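You operate a simulated robot arm through the tools that you are given. There is no shell and no other tool.

You are at the controls of a simulated robot arm. One attempt, no reset.

TASK
Air-test the small white valve and put it on the mat for its result.
Fine: clamp it and test it once; HOLDS goes on GOOD, LEAKS on REWORK; leave the clamp open. Set down upright: what you pick out.

It is judged by the outcome, as a careful person would: the job done as asked, and still so three seconds after it is handed in. It fails if anything else is knocked over, pushed out of place, dropped, spilled or broken.

THE ROBOT
A 6-joint arm with a fingered hand, fixed in place. Base frame: the origin is on the floor under the middle of its stand, x ahead of it, y to its left, z up; the work surface is at about z = 0.82. Lengths are in m, angles in degrees, forces in N, time in s.
With the tool pointing down near the work surface it reaches from about 0.22 to 0.76 m from the base axis. Its first joint turns from -115.0 to 115.0 degrees. Payload 4 kg.
Tool frame: the origin (TCP) lies between the finger pads and is the grasp point; the fingertips stand 0.026 m ahead of it; z points along the fingers, y is the line along which they close. The gripper opens to 0.164 m; its body begins 0.073 m behind the TCP. The gripper is a hand of 5 fingers: y runs from the thumb to the fingers, the wrist lies at [0, 0, -0.239] in the tool frame.
Orientation is told as [roll, pitch, yaw] about the base's x, y, z axes, in that order, counted from this pose: with the fingers straight down and closing along the base's y, the tool's x points along the base's -x, its y along +y and its z along -z.

THE INTERFACE
- The arm moves only by the tool jog_arm. Its argument "moves" is a list of rows, each a list of 6 numbers: the shift along the tool's x, y, z in m, then the turn, a rotation vector about the tool's x, y, z in degrees. In form: [[dx, dy, dz, wx, wy, wz], ...]. A call has 1 to 20 rows; each row is the pose to reach, as a shift and turn from the pose commanded when the call began, along the tool's axes at that moment. A row lasts 0.2 s, in which the tool goes at most 0.05 m and 8.6 degrees; a call with a longer step from one row to the next is refused whole. A pose out of reach is approached as far as the arm can. The call stops where the force on the tool passes 40 N (or 10 N more than at its start, if that is more) or the arm is blocked; 0.2 s more then pass. In this call time passes only in rows, and 0.2 s behind the last. It gives the time, the measured TCP pose, the force on the tool (base axes), the opening and the grip force at its end, in the units of the frame above (readings bear some noise), with the torque about the TCP (base axes, N m) and any sound that the robot's microphone picked up.
- Cameras (640 x 400 px; columns grow to the right, rows downward): "scene" is fixed at [0.2187, 0.6502, 1.5745]; the picture's right is [-0.81, -0.59, 0.00], its down [-0.40, 0.54, -0.74] and it looks along [0.44, -0.60, -0.67] (base axes); focal length 310 px, centre (320, 200). "wrist" rides on the gripper at [0.051, -0.07, -0.093] in the tool frame; the picture's right is [0.81, 0.59, 0.00], its down [-0.43, 0.59, -0.68] and it looks along [-0.40, 0.55, 0.74] (tool axes); focal length 270 px, centre (320, 200). There is no depth. A picture from a camera that has moved, and an enlarged one, comes with that camera's place and axes in the base frame and with its lens.
- capture(camera): a new picture of that camera. It takes no simulated time.
- raise_lower(by): slides the trunk up (or, below 0, down) by that many m; the arm rides with it, the base frame stays. It gives what a move gives, with no picture.
- finger_targets(finger1, finger2, finger3, finger4, thumb_bend): sets how far each is bent, from 0 (flat) to 100 (curled in); at 30 the hand is open as for a grip, at 70 the pads meet at the TCP. One left out holds its place. A second passes; each finger stops where it meets its share of the squeeze, and holds until it gets a number again. It is the only way to open and close the hand. It gives what a move gives, with no picture; readings hold the bend of each and the force on the fingers (four entries, about 0 where the hand has none), thumb and palm.
- enlarge(camera, box): a new picture of the part [left, top, right, bottom] of that camera's present view, enlarged. It takes no simulated time.
- job_done(): hands the job in; it is judged then, once.

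Nothing tells you positions but the pictures and the camera data. Unless the task says otherwise, let go and move clear before handing in.

The tools are called as a command line: name --pt "numbers of a row" for each row, then --argument value for the rest, lists and objects as JSON in quotes. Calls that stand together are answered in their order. jog_arm: Moves the arm, as the interface text tells. Its arguments: {"type":"object","properties":{"moves":{"type":"array","items":{"type":"array","items":{"type":"number"}}}},"required":["moves"]} The other tools are called the same way: raise_lower (by) moves the trunk up or down; finger_targets (finger1, finger2, finger3, finger4, thumb_bend) moves the fingers one by one; capture (camera) takes a picture; enlarge (camera, box) takes an enlarged picture of a part of a camera's view; job_done () hands the job in.

At the start:

```text
time: 0.0
position: [0.4937, -0.1551, 1.1811]
ee_rot: [0.0, -0.1, 0.0]
wrist_force: [-0.2, 0.2, -0.9]
wrist_torque: [0.01, 0.03, -0.01]
finger_gap: 0.164
gripper_force: 0.0
shape: jaw
bend: [30.0, 30.0, 30.0, 30.0, 30.0]
finger forces: [0.0, 0.1, 0.0, 0.1, 0.1, 0.0]
trunk travel left (down, up): [-0.9, 0.09]
```

scene: 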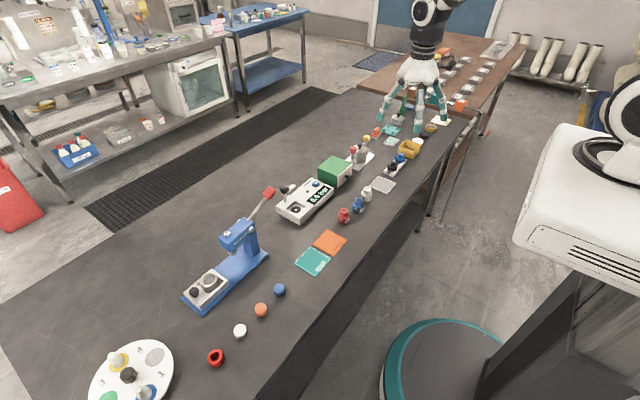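
wrist: 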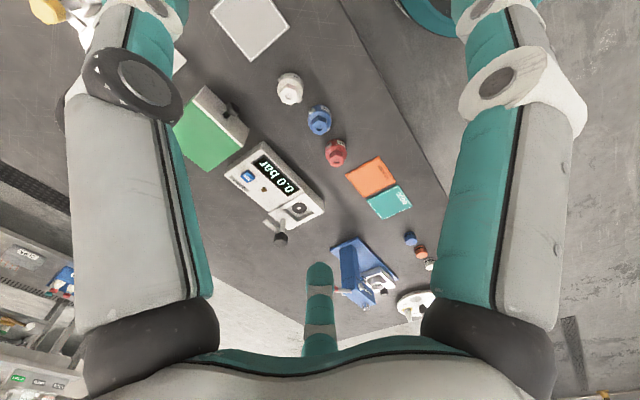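

I see a bench with a tester (display 0.0 bar), three valves (white, blue, red) near it, an orange and a teal mat, and other things. I'll take closer looks first.

enlarge --camera "scene" --box '[260, 130, 420, 230]'

enlarge --camera "scene" --box '[160, 170, 360, 300]'

enlarge --camera "wrist" --box '[180, 60, 440, 260]'

enlarge --camera "scene" --box '[340, 80, 480, 180]'

enlarge --camera "scene" --box '[60, 260, 320, 400]'

```text
4.00 times, centred on (340, 180) of scene
camera zoom: at [0.2187, 0.6502, 1.5745], right [-0.81, -0.59, 0.0], down [-0.4, 0.54, -0.74], along [0.44, -0.6, -0.67], focal length 1238 px, centre (240, 280)
```

zoom: 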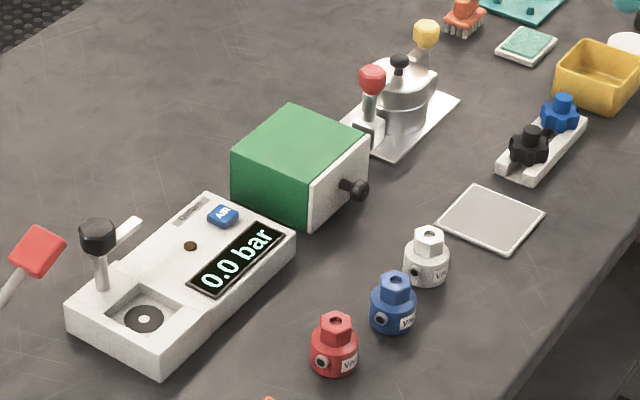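

```text
3.08 times, centred on (260, 235) of scene
camera zoom: at [0.2187, 0.6502, 1.5745], right [-0.81, -0.59, 0.0], down [-0.4, 0.54, -0.74], along [0.44, -0.6, -0.67], focal length 953 px, centre (505, 92)
```

zoom: 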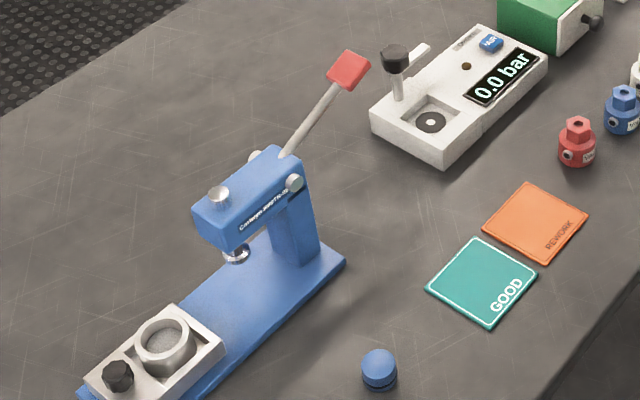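

```text
2.00 times, centred on (310, 160) of wrist
camera zoom: at [0.4435, -0.2243, 1.2745], right [-0.81, 0.59, 0.0], down [0.43, 0.59, 0.68], along [0.4, 0.55, -0.74], focal length 541 px, centre (340, 280)
```

zoom: 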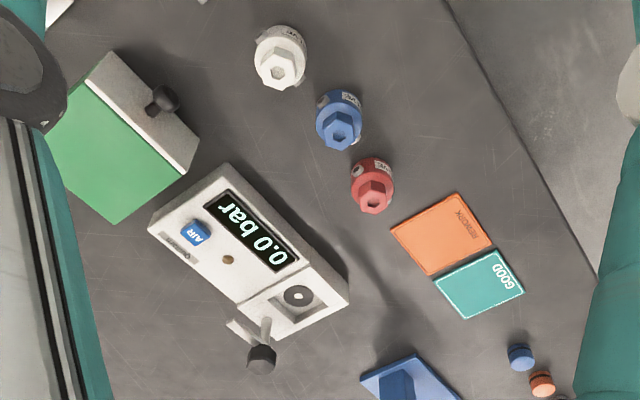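

```text
4.00 times, centred on (410, 130) of scene
camera zoom: at [0.2187, 0.6502, 1.5745], right [-0.81, -0.59, 0.0], down [-0.4, 0.54, -0.74], along [0.44, -0.6, -0.67], focal length 1238 px, centre (-40, 480)
```

zoom: 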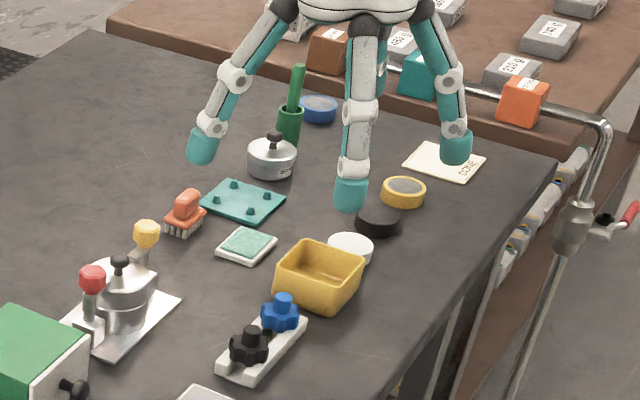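

```text
2.46 times, centred on (190, 330) of scene
camera zoom: at [0.2187, 0.6502, 1.5745], right [-0.81, -0.59, 0.0], down [-0.4, 0.54, -0.74], along [0.44, -0.6, -0.67], focal length 762 px, centre (640, -120)
```

zoom: 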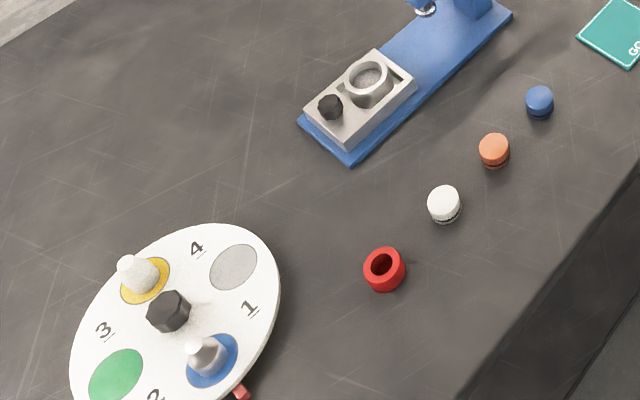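

I take the white valve to be near (0.573, -0.12), with the tester's nest near (0.73, 0.085). I'll look more closely at the hand and the whole wrist view before moving.

enlarge --camera "scene" --box '[370, 0, 470, 140]'

enlarge --camera "wrist" --box '[0, 0, 640, 400]'

enlarge --camera "scene" --box '[265, 165, 345, 235]'

enlarge --camera "wrist" --box '[220, 140, 340, 260]'

```text
2.86 times, centred on (420, 70) of scene
camera zoom: at [0.2187, 0.6502, 1.5745], right [-0.81, -0.59, 0.0], down [-0.4, 0.54, -0.74], along [0.44, -0.6, -0.67], focal length 885 px, centre (34, 571)
```

zoom: 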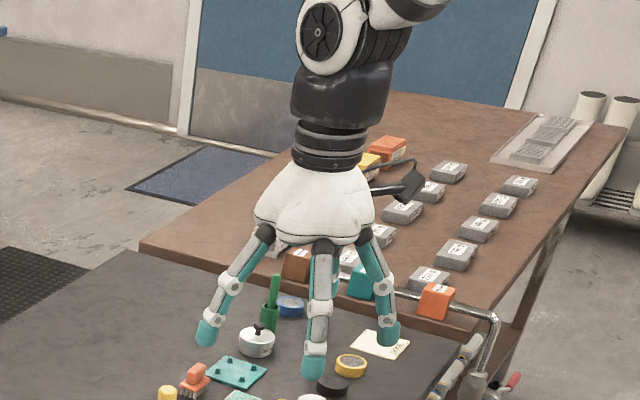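

```text
1.00 times, centred on (320, 200) of wrist (not enlarged: the box is as wide or as high as the picture)
camera zoom: at [0.4435, -0.2243, 1.2745], right [-0.81, 0.59, 0.0], down [0.43, 0.59, 0.68], along [0.4, 0.55, -0.74], focal length 270 px, centre (320, 200)
```

zoom: 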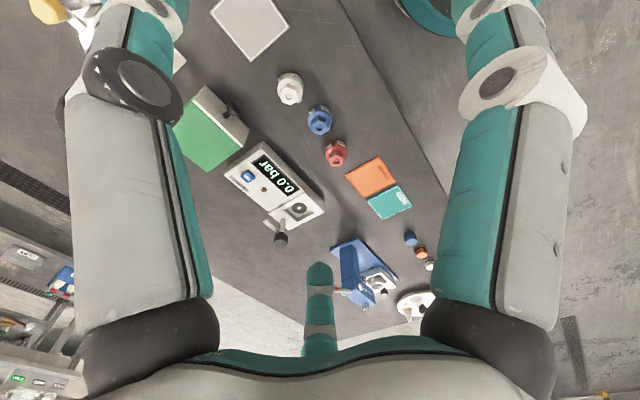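

```text
5.71 times, centred on (305, 200) of scene
camera zoom: at [0.2187, 0.6502, 1.5745], right [-0.81, -0.59, 0.0], down [-0.4, 0.54, -0.74], along [0.44, -0.6, -0.67], focal length 1769 px, centre (406, 200)
```

zoom: 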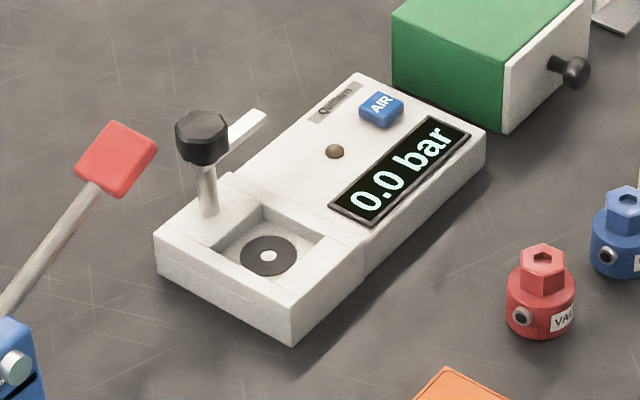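

```text
3.33 times, centred on (280, 200) of wrist
camera zoom: at [0.4435, -0.2243, 1.2745], right [-0.81, 0.59, 0.0], down [0.43, 0.59, 0.68], along [0.4, 0.55, -0.74], focal length 901 px, centre (453, 200)
```

zoom: 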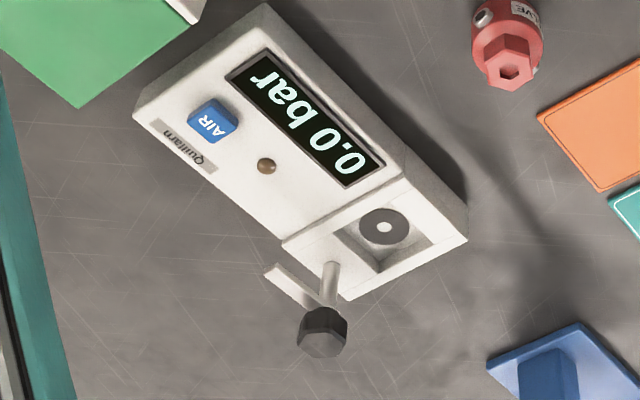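

The hand seems to be a radial five-finger claw: thumb at tool -y and the fingers spaced about 72° apart. The clamp looks like a bar swinging on a post with a black knob. I'll move the wrist camera over the tester for a closer look, staying high.

jog_arm --pt "-0.02 0.02 0.02 0 0 0" --pt "-0.04 0.04 0.04 0 0 0" --pt "-0.06 0.06 0.06 0 0 0" --pt "-0.08 0.08 0.08 0 0 0" --pt "-0.1 0.09 0.1 0 0 0"

capture --camera "wrist"

capture --camera "scene"

```text
time: 1.2
position: [0.5956, -0.0666, 1.0828]
ee_rot: [0.1, 0.0, 0.0]
wrist_force: [-0.5, 0.6, 0.3]
wrist_torque: [0.03, 0.01, 0.02]
finger_gap: 0.1639
gripper_force: 0.1
shape: jaw
bend: [30.0, 30.0, 30.0, 30.0, 30.0]
finger forces: [0.0, 0.0, 0.1, 0.0, 0.1, 0.0]
trunk travel left (down, up): [-0.9, 0.09]
```

```text
taken
camera wrist: at [0.5448, -0.1348, 1.1751], right [-0.81, 0.59, 0.0], down [0.43, 0.59, 0.68], along [0.4, 0.55, -0.74], focal length 270 px, centre (320, 200)
```

wrist: 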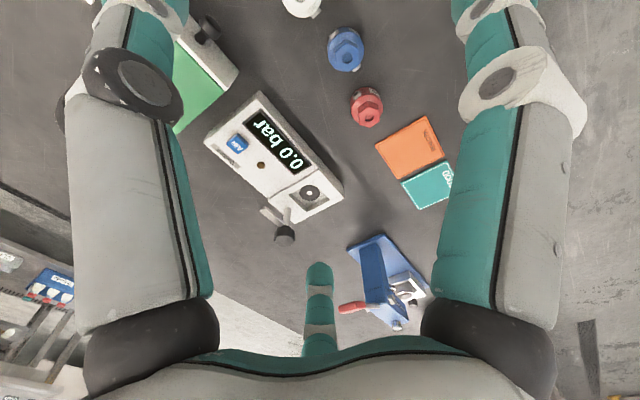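

```text
taken
```

scene: 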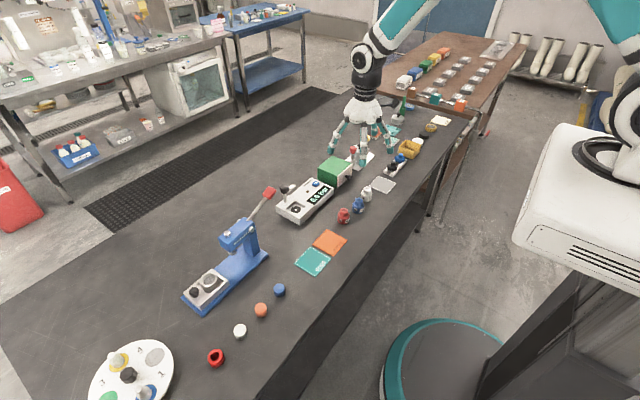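

enlarge --camera "wrist" --box '[190, 80, 350, 260]'

enlarge --camera "scene" --box '[310, 60, 430, 190]'

enlarge --camera "wrist" --box '[270, 0, 460, 130]'

```text
2.22 times, centred on (270, 170) of wrist
camera zoom: at [0.5448, -0.1348, 1.1751], right [-0.81, 0.59, 0.0], down [0.43, 0.59, 0.68], along [0.4, 0.55, -0.74], focal length 601 px, centre (431, 267)
```

zoom: 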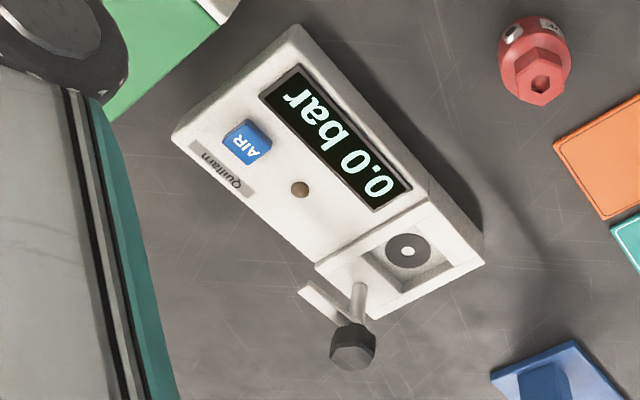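

```text
3.08 times, centred on (370, 125) of scene
camera zoom: at [0.2187, 0.6502, 1.5745], right [-0.81, -0.59, 0.0], down [-0.4, 0.54, -0.74], along [0.44, -0.6, -0.67], focal length 953 px, centre (166, 431)
```

zoom: 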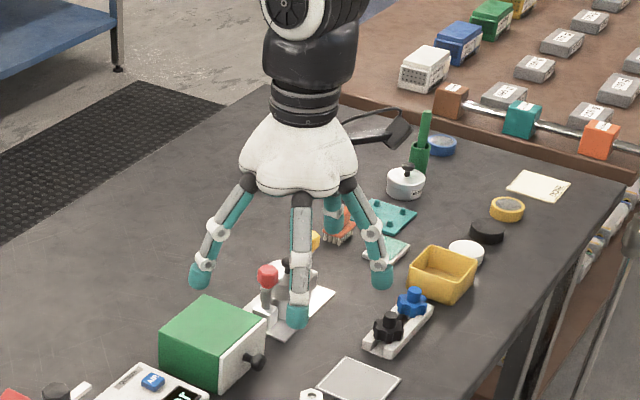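

```text
3.08 times, centred on (365, 65) of wrist
camera zoom: at [0.5448, -0.1348, 1.1751], right [-0.81, 0.59, 0.0], down [0.43, 0.59, 0.68], along [0.4, 0.55, -0.74], focal length 832 px, centre (182, 615)
```

zoom: 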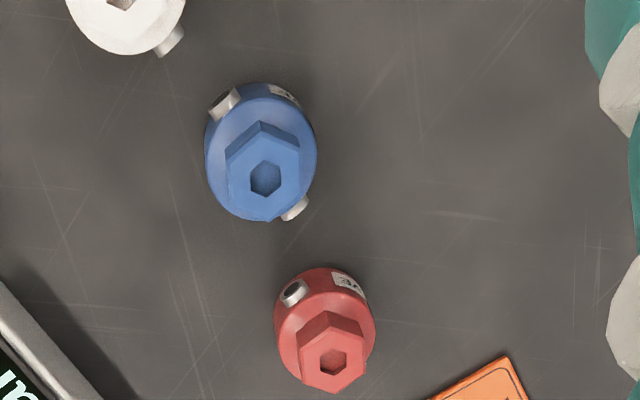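

Refined estimates: white valve about (0.576, -0.123), nest about (0.728, 0.087, 0.848), clamp post about (0.77, 0.086) with its bar swung toward -y, and AIR button about (0.744, -0.048). Next I hover over the white valve for a close look.

jog_arm --pt "0.005 -0.015 0.025 0 0 0" --pt "0.01 -0.03 0.05 0 0 0" --pt "0.015 -0.045 0.075 0 0 0" --pt "0.02 -0.0564 0.1 0 0 0"

capture --camera "wrist"

enlarge --camera "scene" --box '[310, 90, 430, 220]'

```text
time: 2.2
position: [0.5738, -0.1242, 0.982]
ee_rot: [0.0, 0.0, 0.0]
wrist_force: [-0.1, -0.6, 0.4]
wrist_torque: [0.02, -0.01, 0.02]
finger_gap: 0.1638
gripper_force: 0.0
shape: jaw
bend: [30.0, 30.0, 30.0, 30.0, 30.0]
finger forces: [0.1, 0.1, 0.0, 0.0, 0.0, 0.1]
trunk travel left (down, up): [-0.9, 0.09]
```

```text
taken
camera wrist: at [0.5234, -0.193, 1.0747], right [-0.81, 0.59, 0.0], down [0.43, 0.6, 0.68], along [0.4, 0.55, -0.74], focal length 270 px, centre (320, 200)
```

wrist: 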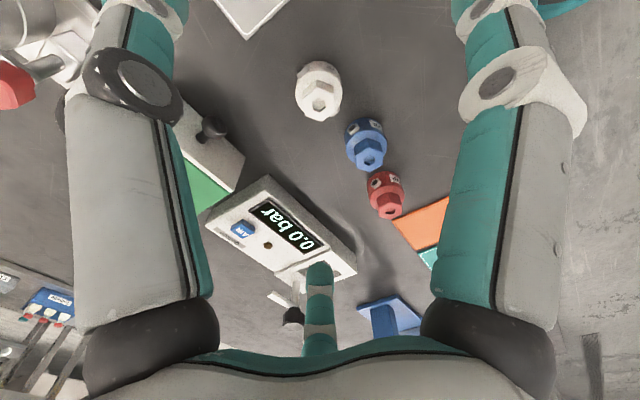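

```text
3.08 times, centred on (370, 155) of scene
camera zoom: at [0.2187, 0.6502, 1.5745], right [-0.81, -0.59, 0.0], down [-0.4, 0.54, -0.74], along [0.44, -0.6, -0.67], focal length 953 px, centre (166, 338)
```

zoom: 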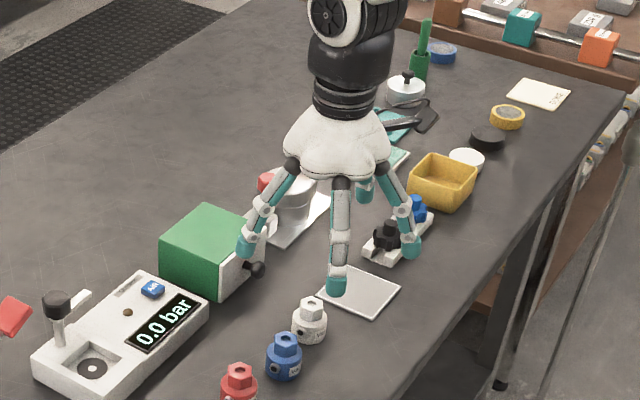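

enlarge --camera "wrist" --box '[270, 40, 430, 240]'

enlarge --camera "scene" --box '[340, 150, 420, 210]'

```text
2.00 times, centred on (350, 140) of wrist
camera zoom: at [0.5234, -0.193, 1.0747], right [-0.81, 0.59, 0.0], down [0.43, 0.6, 0.68], along [0.4, 0.55, -0.74], focal length 541 px, centre (260, 320)
```

zoom: 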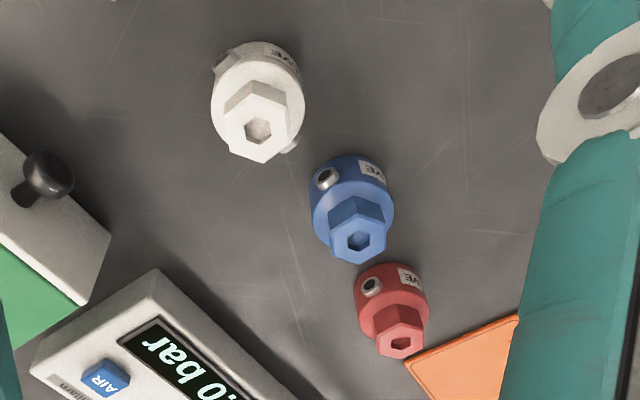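

```text
6.67 times, centred on (380, 180) of scene
camera zoom: at [0.2187, 0.6502, 1.5745], right [-0.81, -0.59, 0.0], down [-0.4, 0.54, -0.74], along [0.44, -0.6, -0.67], focal length 2064 px, centre (-80, 333)
```

zoom: 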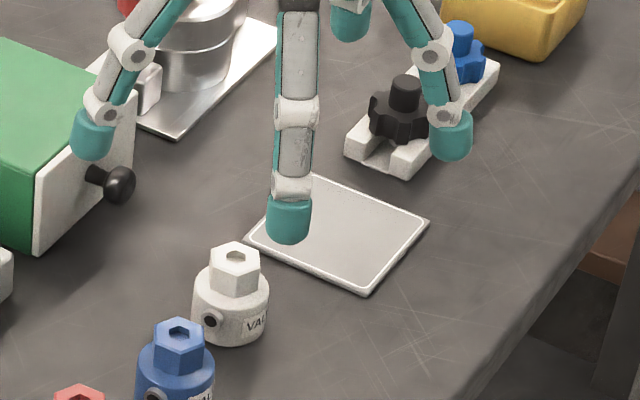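

The hand is confirmed as a radial claw, and the valve top is near (0.575, -0.123, 0.875). I'll pre-close the fingers in the air so that they fit between the neighbouring valves, and see how they look.

finger_targets --finger1 54 --finger2 54 --finger3 54 --finger4 54 --thumb_bend 54

capture --camera "wrist"

enlarge --camera "scene" --box '[340, 110, 440, 200]'

```text
time: 3.2
position: [0.5736, -0.1246, 0.982]
ee_rot: [0.0, 0.0, 0.0]
wrist_force: [-1.1, 0.1, -0.1]
wrist_torque: [0.01, 0.0, 0.02]
finger_gap: 0.033
gripper_force: 0.0
shape: fingers
bend: [54.0, 54.0, 54.0, 54.0, 54.0]
finger forces: [0.1, 0.1, 0.0, 0.0, 0.0, 0.0]
trunk travel left (down, up): [-0.9, 0.09]
```

```text
taken
camera wrist: at [0.523, -0.1928, 1.0752], right [-0.81, 0.59, 0.0], down [0.43, 0.6, 0.68], along [0.4, 0.55, -0.74], focal length 270 px, centre (320, 200)
```

wrist: 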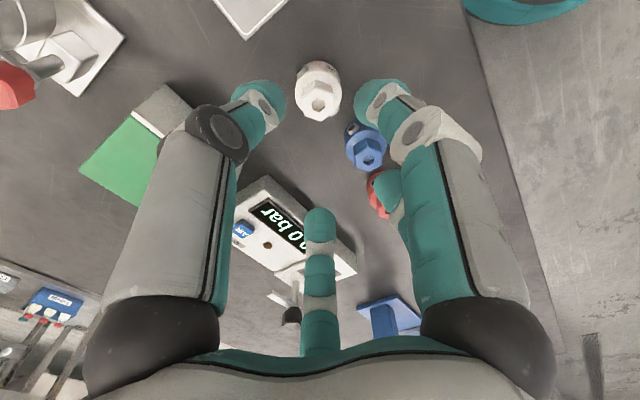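

```text
4.44 times, centred on (390, 155) of scene
camera zoom: at [0.2187, 0.6502, 1.5745], right [-0.81, -0.59, 0.0], down [-0.4, 0.54, -0.74], along [0.44, -0.6, -0.67], focal length 1376 px, centre (9, 400)
```

zoom: 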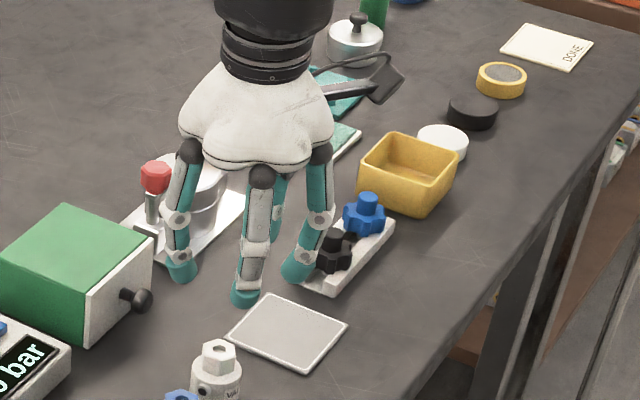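

finger_targets --finger1 49 --finger2 49 --finger3 49 --finger4 49 --thumb_bend 49

jog_arm --pt "0 0 0.02 0 0 0" --pt "-0.0005 0.0005 0.035 0 0 0" --pt "-0.001 0.001 0.05 0 0 0"

capture --camera "wrist"

enlarge --camera "scene" --box '[340, 130, 420, 210]'

```text
time: 4.2
position: [0.5745, -0.1244, 0.982]
ee_rot: [-0.1, 0.0, 0.0]
wrist_force: [-0.2, -0.1, 0.3]
wrist_torque: [-0.04, 0.03, 0.02]
finger_gap: 0.0443
gripper_force: 0.1
shape: fingers
bend: [49.0, 49.0, 49.0, 49.0, 49.0]
finger forces: [0.1, 0.0, 0.0, 0.1, 0.1, 0.1]
trunk travel left (down, up): [-0.9, 0.09]
```

```text
time: 5.0
position: [0.5758, -0.1212, 0.9318]
ee_rot: [-0.1, -0.1, 0.0]
wrist_force: [-0.2, 0.6, 0.7]
wrist_torque: [0.0, 0.01, -0.01]
finger_gap: 0.0443
gripper_force: 0.0
shape: fingers
bend: [49.0, 49.0, 49.0, 49.0, 49.0]
finger forces: [0.1, 0.0, 0.1, 0.1, 0.0, 0.0]
trunk travel left (down, up): [-0.9, 0.09]
```

```text
taken
camera wrist: at [0.5252, -0.1898, 1.0249], right [-0.81, 0.59, 0.0], down [0.43, 0.6, 0.68], along [0.4, 0.55, -0.74], focal length 270 px, centre (320, 200)
```

wrist: 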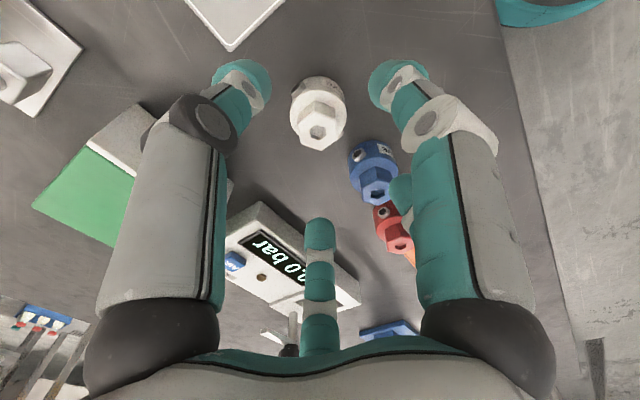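

```text
5.00 times, centred on (380, 170) of scene
camera zoom: at [0.2187, 0.6502, 1.5745], right [-0.81, -0.59, 0.0], down [-0.4, 0.54, -0.74], along [0.44, -0.6, -0.67], focal length 1548 px, centre (20, 350)
```

zoom: 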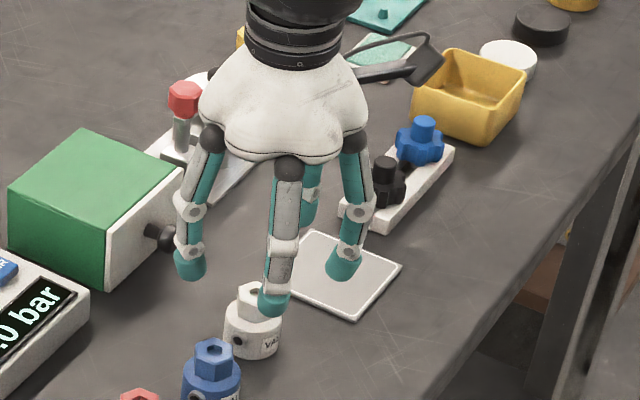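

The valve sits centred within 1–2 mm under the fingers. I'm going down in small steps around its hex top.

jog_arm --pt "0 -0.0005 0.01 0 0 0" --pt "0 -0.001 0.02 0 0 0" --pt "0 -0.0013 0.03 0 0 0"

capture --camera "wrist"

enlarge --camera "scene" --box '[345, 150, 405, 210]'

```text
time: 5.8
position: [0.576, -0.1234, 0.9024]
ee_rot: [0.1, 0.2, -0.1]
wrist_force: [0.2, 0.4, -0.7]
wrist_torque: [-0.04, 0.01, 0.01]
finger_gap: 0.0445
gripper_force: 0.1
shape: fingers
bend: [49.0, 49.0, 49.0, 49.0, 49.0]
finger forces: [0.1, 0.0, 0.1, 0.1, 0.1, 0.0]
trunk travel left (down, up): [-0.9, 0.09]
```

```text
taken
camera wrist: at [0.5246, -0.191, 0.995], right [-0.81, 0.59, 0.0], down [0.43, 0.6, 0.68], along [0.4, 0.55, -0.74], focal length 270 px, centre (320, 200)
```

wrist: 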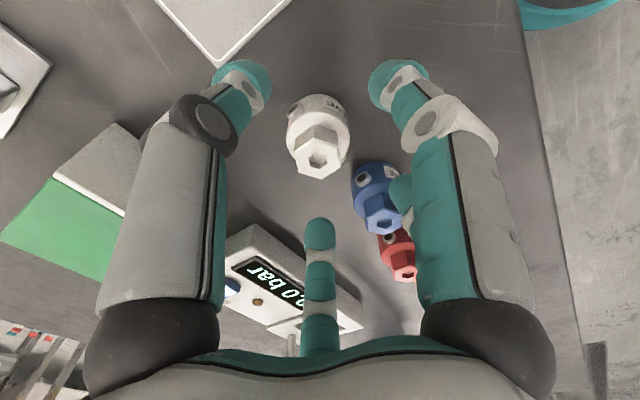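

```text
6.67 times, centred on (375, 180) of scene
camera zoom: at [0.2187, 0.6502, 1.5745], right [-0.81, -0.59, 0.0], down [-0.4, 0.54, -0.74], along [0.44, -0.6, -0.67], focal length 2064 px, centre (-47, 333)
```

zoom: 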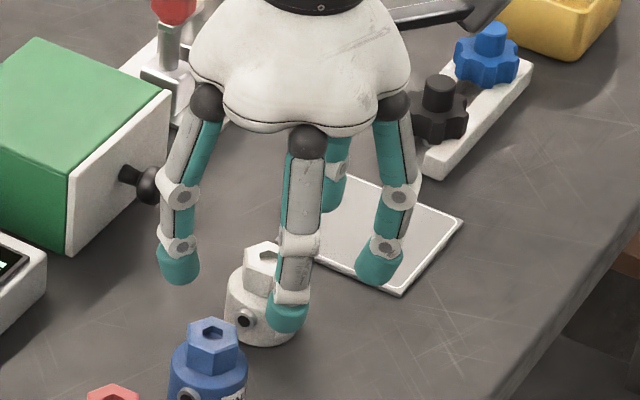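

Alignment is within about 3 mm. I'll nudge +x by 3 mm, lower to hex height, then close all five fingers gently.

jog_arm --pt "-0.003 -0.0005 0.007 0 0 0" --pt "-0.003 -0.0005 0.014 0 0 0" --pt "-0.003 -0.0005 0.021 0 0 0"

finger_targets --finger1 55 --finger2 55 --finger3 55 --finger4 55 --thumb_bend 55

capture --camera "wrist"

enlarge --camera "scene" --box '[345, 150, 405, 210]'

```text
time: 6.6
position: [0.579, -0.1227, 0.8812]
ee_rot: [0.0, 0.0, -0.1]
wrist_force: [0.3, -0.5, -0.3]
wrist_torque: [0.02, 0.02, 0.0]
finger_gap: 0.0445
gripper_force: 0.1
shape: fingers
bend: [49.0, 49.0, 49.0, 49.0, 49.0]
finger forces: [0.1, 0.1, 0.0, 0.1, 0.0, 0.0]
trunk travel left (down, up): [-0.9, 0.09]
```

```text
time: 7.6
position: [0.5773, -0.1229, 0.88]
ee_rot: [0.0, 0.0, 0.0]
wrist_force: [0.2, 0.3, 0.1]
wrist_torque: [-0.04, -0.01, 0.0]
finger_gap: 0.0302
gripper_force: 0.0
shape: fingers
bend: [55.0, 55.0, 55.0, 55.0, 55.0]
finger forces: [0.0, 0.0, 0.1, 0.0, 0.0, 0.0]
trunk travel left (down, up): [-0.9, 0.09]
```

```text
taken
camera wrist: at [0.5273, -0.1917, 0.9735], right [-0.81, 0.59, 0.0], down [0.43, 0.6, 0.68], along [0.4, 0.55, -0.74], focal length 270 px, centre (320, 200)
```

wrist: 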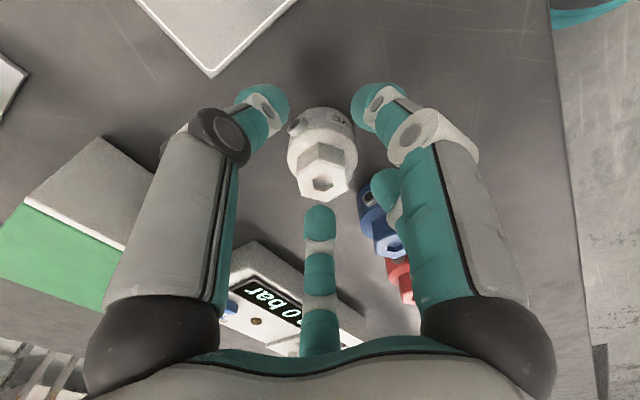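

```text
6.67 times, centred on (375, 180) of scene
camera zoom: at [0.2187, 0.6502, 1.5745], right [-0.81, -0.59, 0.0], down [-0.4, 0.54, -0.74], along [0.44, -0.6, -0.67], focal length 2064 px, centre (-47, 333)
```

zoom: 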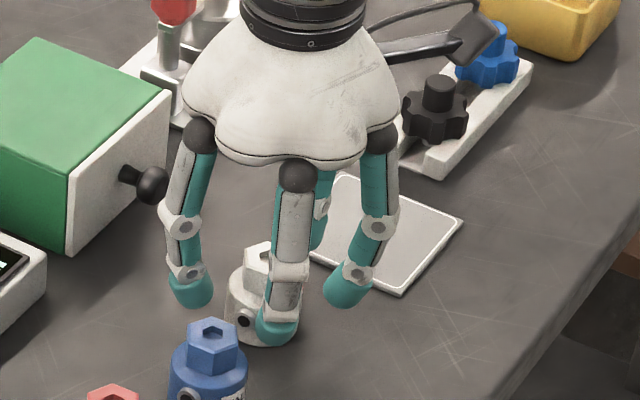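

finger_targets --finger1 60 --finger2 60 --finger3 60 --finger4 60 --thumb_bend 60

capture --camera "wrist"

enlarge --camera "scene" --box '[345, 150, 405, 210]'

```text
time: 8.6
position: [0.5781, -0.1232, 0.8811]
ee_rot: [0.0, 0.0, 0.0]
wrist_force: [-0.4, -0.7, -0.8]
wrist_torque: [-0.01, 0.01, -0.02]
finger_gap: 0.0182
gripper_force: 0.1
shape: fingers
bend: [60.0, 60.0, 60.0, 60.0, 60.0]
finger forces: [0.0, 0.1, 0.0, 0.1, 0.1, 0.0]
trunk travel left (down, up): [-0.9, 0.09]
```

```text
taken
camera wrist: at [0.5273, -0.1917, 0.9734], right [-0.81, 0.59, 0.0], down [0.43, 0.6, 0.68], along [0.4, 0.55, -0.74], focal length 270 px, centre (320, 200)
```

wrist: 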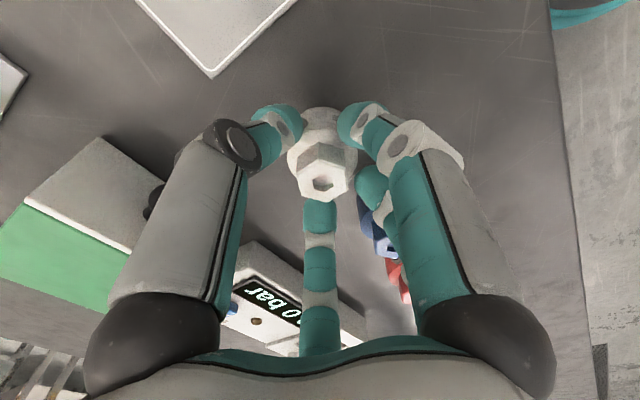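

```text
6.67 times, centred on (375, 180) of scene
camera zoom: at [0.2187, 0.6502, 1.5745], right [-0.81, -0.59, 0.0], down [-0.4, 0.54, -0.74], along [0.44, -0.6, -0.67], focal length 2064 px, centre (-47, 333)
```

zoom: 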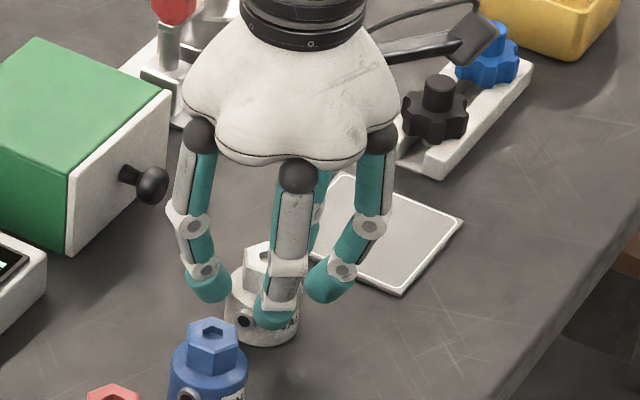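

finger_targets --finger1 64 --finger2 64 --finger3 64 --finger4 64 --thumb_bend 64

enlarge --camera "wrist" --box '[220, 60, 420, 260]'

enlarge --camera "scene" --box '[345, 150, 405, 210]'

```text
time: 9.6
position: [0.5776, -0.1233, 0.8802]
ee_rot: [-0.1, -0.1, 0.0]
wrist_force: [0.5, -0.4, -0.7]
wrist_torque: [-0.02, 0.0, 0.01]
finger_gap: 0.009
gripper_force: 1.3
shape: fingers
bend: [63.0, 63.0, 63.0, 64.0, 64.0]
finger forces: [0.3, 0.9, 0.5, 0.3, 0.3, 0.0]
trunk travel left (down, up): [-0.9, 0.09]
```

```text
2.00 times, centred on (320, 160) of wrist
camera zoom: at [0.5273, -0.1917, 0.9734], right [-0.81, 0.59, 0.0], down [0.43, 0.6, 0.68], along [0.4, 0.55, -0.74], focal length 541 px, centre (320, 280)
```

zoom: 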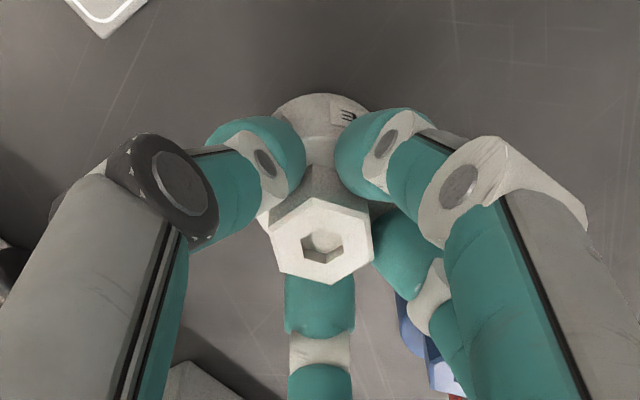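

```text
6.67 times, centred on (375, 180) of scene
camera zoom: at [0.2187, 0.6502, 1.5745], right [-0.81, -0.59, 0.0], down [-0.4, 0.54, -0.74], along [0.44, -0.6, -0.67], focal length 2064 px, centre (-47, 333)
```

zoom: 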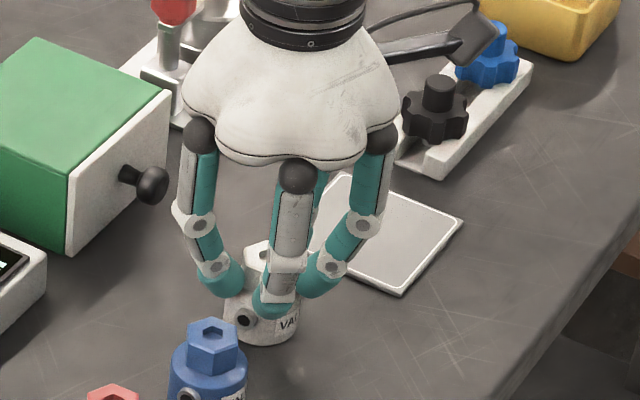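

All five fingers are touching the hex. I'll squeeze a bit more for a firm hold.

finger_targets --finger1 72 --finger2 72 --finger3 72 --finger4 72 --thumb_bend 72

enlarge --camera "wrist" --box '[220, 60, 420, 260]'

enlarge --camera "scene" --box '[345, 150, 405, 210]'

```text
time: 10.6
position: [0.5785, -0.1235, 0.8788]
ee_rot: [0.0, -0.1, 0.0]
wrist_force: [0.2, -0.4, 1.0]
wrist_torque: [0.05, 0.01, 0.02]
finger_gap: 0.0066
gripper_force: 20.2
shape: fingers
bend: [64.0, 64.0, 64.0, 65.0, 66.0]
finger forces: [7.6, 8.2, 8.4, 6.8, 9.2, 0.0]
trunk travel left (down, up): [-0.9, 0.09]
```

```text
2.00 times, centred on (320, 160) of wrist
camera zoom: at [0.5273, -0.1917, 0.9736], right [-0.81, 0.59, 0.0], down [0.43, 0.6, 0.68], along [0.4, 0.55, -0.74], focal length 541 px, centre (320, 280)
```

zoom: 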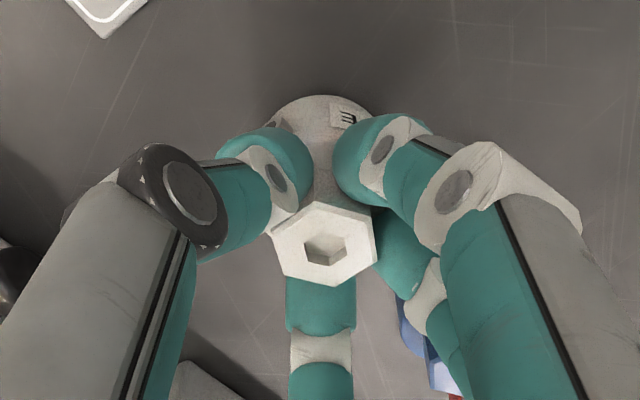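

```text
6.67 times, centred on (375, 180) of scene
camera zoom: at [0.2187, 0.6502, 1.5745], right [-0.81, -0.59, 0.0], down [-0.4, 0.54, -0.74], along [0.44, -0.6, -0.67], focal length 2064 px, centre (-47, 333)
```

zoom: 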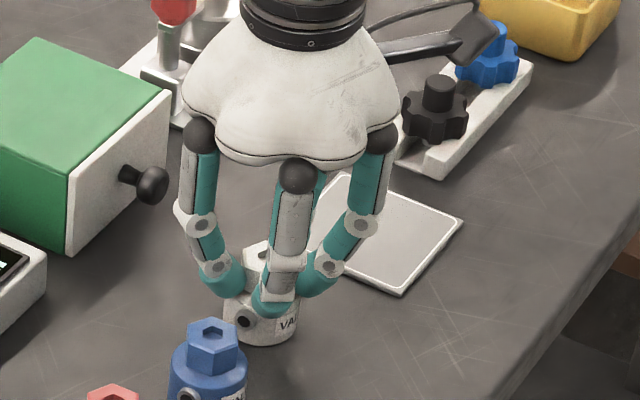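

Firm grip at about 20 N. I lift straight up now.

jog_arm --pt "0 0 -0.005 0 0 0" --pt "0 0 -0.015 0 0 0" --pt "0 0 -0.03 0 0 0" --pt "0 0 -0.05 0 0 0" --pt "0 0 -0.075 0 0 0" --pt "0 0 -0.1 0 0 0" --pt "0 0 -0.125 0 0 0"

enlarge --camera "wrist" --box '[220, 60, 420, 260]'

enlarge --camera "scene" --box '[330, 110, 430, 210]'

```text
time: 12.2
position: [0.5773, -0.1241, 1.006]
ee_rot: [0.1, 0.0, -0.1]
wrist_force: [-0.7, 0.8, -1.5]
wrist_torque: [0.0, -0.05, -0.01]
finger_gap: 0.0067
gripper_force: 19.2
shape: fingers
bend: [65.0, 64.0, 64.0, 65.0, 66.0]
finger forces: [7.4, 7.7, 7.7, 6.8, 9.0, 0.0]
trunk travel left (down, up): [-0.9, 0.09]
```

```text
2.00 times, centred on (320, 160) of wrist
camera zoom: at [0.5264, -0.1921, 1.0989], right [-0.81, 0.59, 0.0], down [0.43, 0.59, 0.68], along [0.4, 0.55, -0.74], focal length 541 px, centre (320, 280)
```

zoom: 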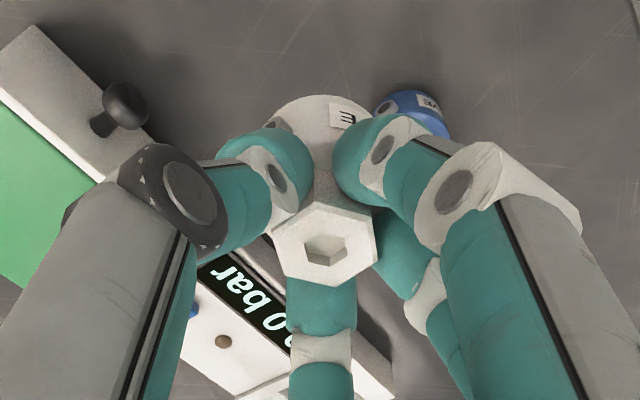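

```text
4.00 times, centred on (380, 160) of scene
camera zoom: at [0.2187, 0.6502, 1.5745], right [-0.81, -0.59, 0.0], down [-0.4, 0.54, -0.74], along [0.44, -0.6, -0.67], focal length 1238 px, centre (80, 360)
```

zoom: 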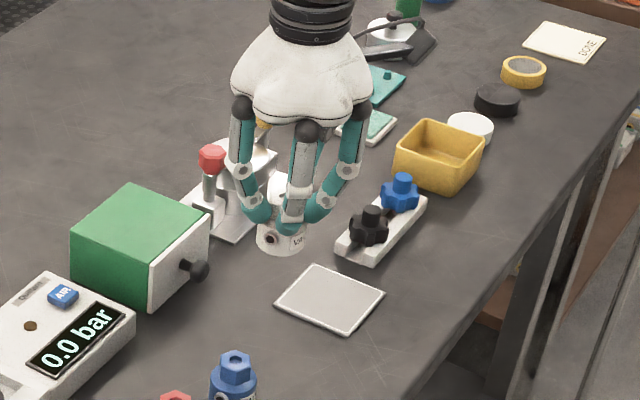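

The valve is held well. The clamp knob and bar sit close to the nest, so a five-finger grip would crowd them. I'll set the valve back on its spot and regrip with thumb plus two fingers, leaving a wide gap on the ±x sides.

jog_arm --pt "0 0 0.025 0 0 0" --pt "0 0 0.05 0 0 0" --pt "0 0 0.075 0 0 0" --pt "0 0 0.1 0 0 0" --pt "0 0 0.11 0 0 0" --pt "0 0 0.118 0 0 0" --pt "0 0 0.1235 0 0 0" --pt "0 0 0.1245 0 0 0"

finger_targets --finger1 57 --finger2 57 --finger3 57 --finger4 57 --thumb_bend 57

enlarge --camera "scene" --box '[345, 150, 405, 210]'

capture --camera "wrist"

```text
time: 14.0
position: [0.577, -0.1218, 0.8827]
ee_rot: [0.0, 0.0, -0.1]
wrist_force: [1.1, 0.1, -1.1]
wrist_torque: [-0.02, 0.0, 0.03]
finger_gap: 0.0064
gripper_force: 19.7
shape: fingers
bend: [65.0, 64.0, 64.0, 65.0, 66.0]
finger forces: [7.3, 7.5, 7.8, 6.8, 9.0, 0.0]
trunk travel left (down, up): [-0.9, 0.09]
```

```text
time: 15.0
position: [0.5793, -0.122, 0.8813]
ee_rot: [0.0, 0.0, 0.0]
wrist_force: [0.1, 1.3, 0.4]
wrist_torque: [0.01, 0.0, -0.01]
finger_gap: 0.0271
gripper_force: 0.0
shape: fingers
bend: [56.0, 56.0, 56.0, 56.0, 56.0]
finger forces: [0.0, 0.1, 0.1, 0.1, 0.0, 0.0]
trunk travel left (down, up): [-0.9, 0.09]
```

```text
6.67 times, centred on (375, 180) of scene
camera zoom: at [0.2187, 0.6502, 1.5745], right [-0.81, -0.59, 0.0], down [-0.4, 0.54, -0.74], along [0.44, -0.6, -0.67], focal length 2064 px, centre (-47, 333)
```

zoom: 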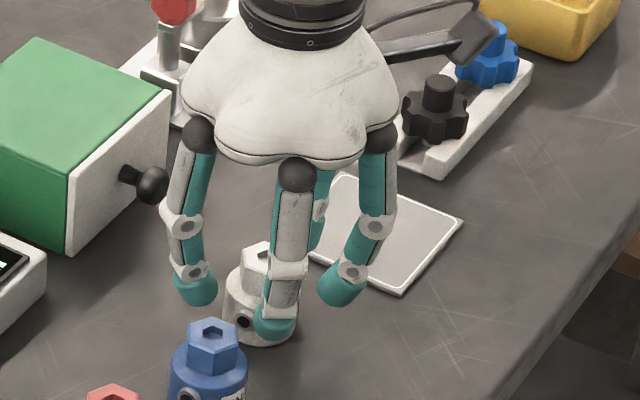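

```text
taken
camera wrist: at [0.5274, -0.1909, 0.9743], right [-0.81, 0.59, 0.0], down [0.43, 0.6, 0.68], along [0.4, 0.55, -0.74], focal length 270 px, centre (320, 200)
```

wrist: 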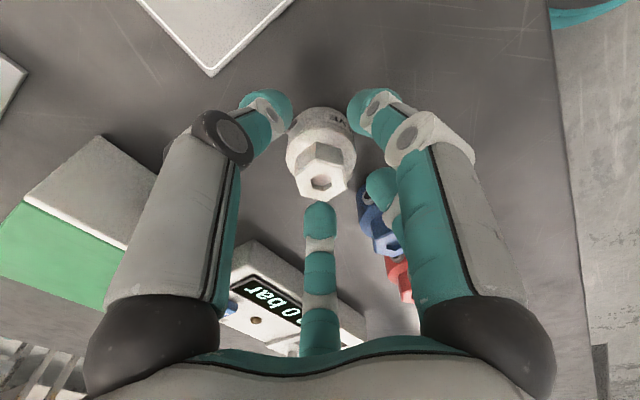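

finger_targets --finger1 47

capture --camera "wrist"

enlarge --camera "scene" --box '[345, 150, 405, 210]'

```text
time: 16.0
position: [0.578, -0.1228, 0.8808]
ee_rot: [0.0, 0.1, 0.0]
wrist_force: [0.1, 0.4, -0.4]
wrist_torque: [0.01, -0.03, -0.03]
finger_gap: 0.0404
gripper_force: 0.1
shape: fingers
bend: [47.0, 56.0, 56.0, 56.0, 56.0]
finger forces: [0.0, 0.0, 0.1, 0.0, 0.1, 0.0]
trunk travel left (down, up): [-0.9, 0.09]
```

```text
taken
camera wrist: at [0.5274, -0.1909, 0.9743], right [-0.81, 0.59, 0.0], down [0.43, 0.6, 0.68], along [0.4, 0.55, -0.74], focal length 270 px, centre (320, 200)
```

wrist: 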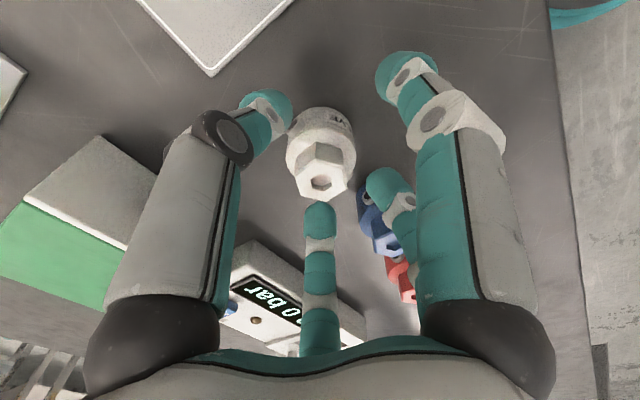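

```text
6.67 times, centred on (375, 180) of scene
camera zoom: at [0.2187, 0.6502, 1.5745], right [-0.81, -0.59, 0.0], down [-0.4, 0.54, -0.74], along [0.44, -0.6, -0.67], focal length 2064 px, centre (-47, 333)
```

zoom: 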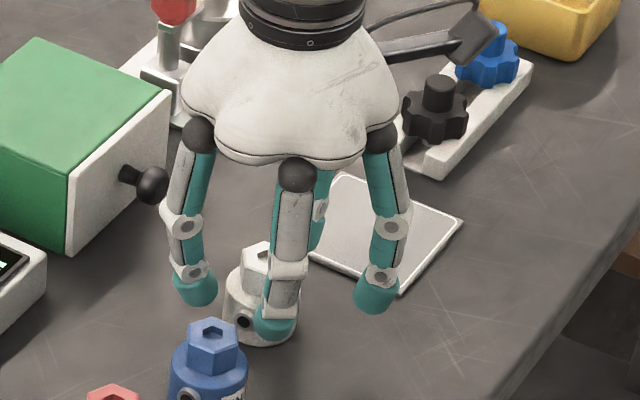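

finger1 is the -x side finger, so finger4 is the +x side one. I regrip with thumb, finger2 and finger3 only.

finger_targets --finger1 47 --finger2 63 --finger3 63 --finger4 47 --thumb_bend 63

finger_targets --finger2 74 --finger3 74 --thumb_bend 74

capture --camera "wrist"

enlarge --camera "scene" --box '[345, 150, 405, 210]'

```text
time: 17.0
position: [0.5787, -0.1202, 0.8821]
ee_rot: [0.1, 0.0, 0.0]
wrist_force: [-0.8, -1.1, 0.7]
wrist_torque: [0.01, 0.0, 0.01]
finger_gap: 0.0372
gripper_force: 0.1
shape: fingers
bend: [47.0, 63.0, 63.0, 47.0, 63.0]
finger forces: [0.1, 0.0, 0.0, 0.0, 0.0, 0.0]
trunk travel left (down, up): [-0.9, 0.09]
```

```text
time: 18.0
position: [0.5777, -0.1224, 0.8822]
ee_rot: [-0.1, 0.0, 0.1]
wrist_force: [0.6, 0.0, 0.0]
wrist_torque: [0.01, 0.02, 0.0]
finger_gap: 0.0374
gripper_force: 14.6
shape: fingers
bend: [47.0, 65.0, 65.0, 47.0, 66.0]
finger forces: [0.0, 8.0, 8.3, 0.0, 13.0, 0.0]
trunk travel left (down, up): [-0.9, 0.09]
```

```text
taken
camera wrist: at [0.5274, -0.1909, 0.9743], right [-0.81, 0.59, 0.0], down [0.43, 0.6, 0.68], along [0.4, 0.55, -0.74], focal length 270 px, centre (320, 200)
```

wrist: 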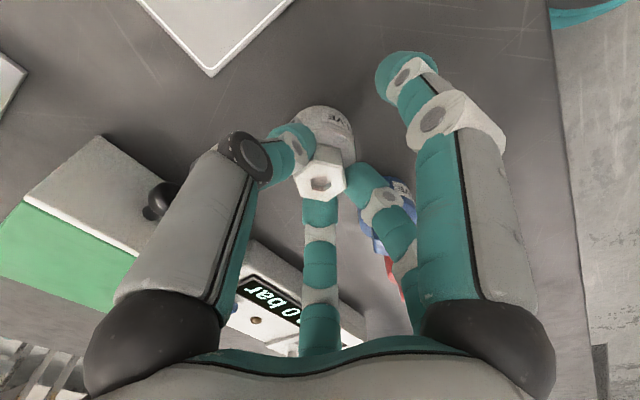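

```text
6.67 times, centred on (375, 180) of scene
camera zoom: at [0.2187, 0.6502, 1.5745], right [-0.81, -0.59, 0.0], down [-0.4, 0.54, -0.74], along [0.44, -0.6, -0.67], focal length 2064 px, centre (-47, 333)
```

zoom: 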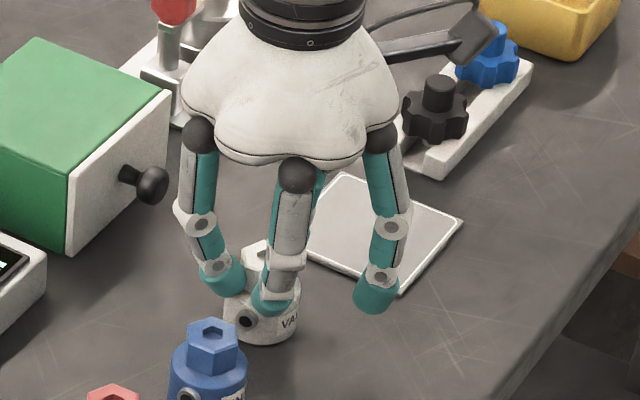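

A balanced three-finger grip (8/8/13 N). Lifting and checking the valve hangs straight.

jog_arm --pt "0 0 -0.005 0 0 0" --pt "0 0 -0.015 0 0 0" --pt "0 0 -0.03 0 0 0" --pt "0 0 -0.05 0 0 0" --pt "0 0 -0.075 0 0 0" --pt "0 0 -0.1 0 0 0" --pt "0 0 -0.125 0 0 0"

finger_targets --finger1 30 --finger4 30

capture --camera "wrist"

enlarge --camera "scene" --box '[330, 110, 430, 210]'

```text
time: 19.6
position: [0.5778, -0.1226, 1.0065]
ee_rot: [0.1, 0.1, 0.0]
wrist_force: [-0.7, -0.7, -1.0]
wrist_torque: [-0.03, 0.01, 0.01]
finger_gap: 0.0372
gripper_force: 14.2
shape: fingers
bend: [47.0, 65.0, 65.0, 47.0, 66.0]
finger forces: [0.0, 7.9, 8.2, 0.1, 13.0, 0.1]
trunk travel left (down, up): [-0.9, 0.09]
```

```text
time: 20.6
position: [0.5772, -0.1217, 1.0058]
ee_rot: [0.1, 0.0, 0.0]
wrist_force: [0.3, 1.1, -0.9]
wrist_torque: [0.0, 0.02, -0.02]
finger_gap: 0.071
gripper_force: 14.9
shape: fingers
bend: [30.0, 65.0, 65.0, 30.0, 66.0]
finger forces: [0.0, 7.9, 8.2, 0.0, 13.1, 0.0]
trunk travel left (down, up): [-0.9, 0.09]
```

```text
taken
camera wrist: at [0.5275, -0.1915, 1.098], right [-0.81, 0.59, 0.0], down [0.43, 0.6, 0.68], along [0.4, 0.55, -0.74], focal length 270 px, centre (320, 200)
```

wrist: 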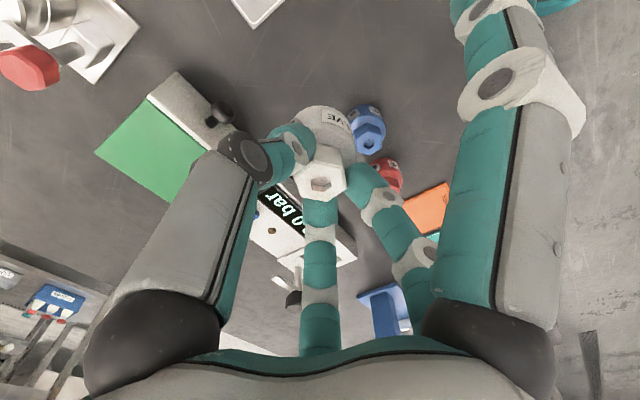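

```text
4.00 times, centred on (380, 160) of scene
camera zoom: at [0.2187, 0.6502, 1.5745], right [-0.81, -0.59, 0.0], down [-0.4, 0.54, -0.74], along [0.44, -0.6, -0.67], focal length 1238 px, centre (80, 360)
```

zoom: 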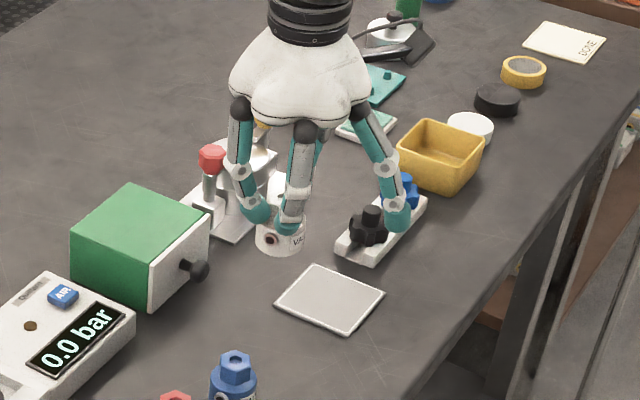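

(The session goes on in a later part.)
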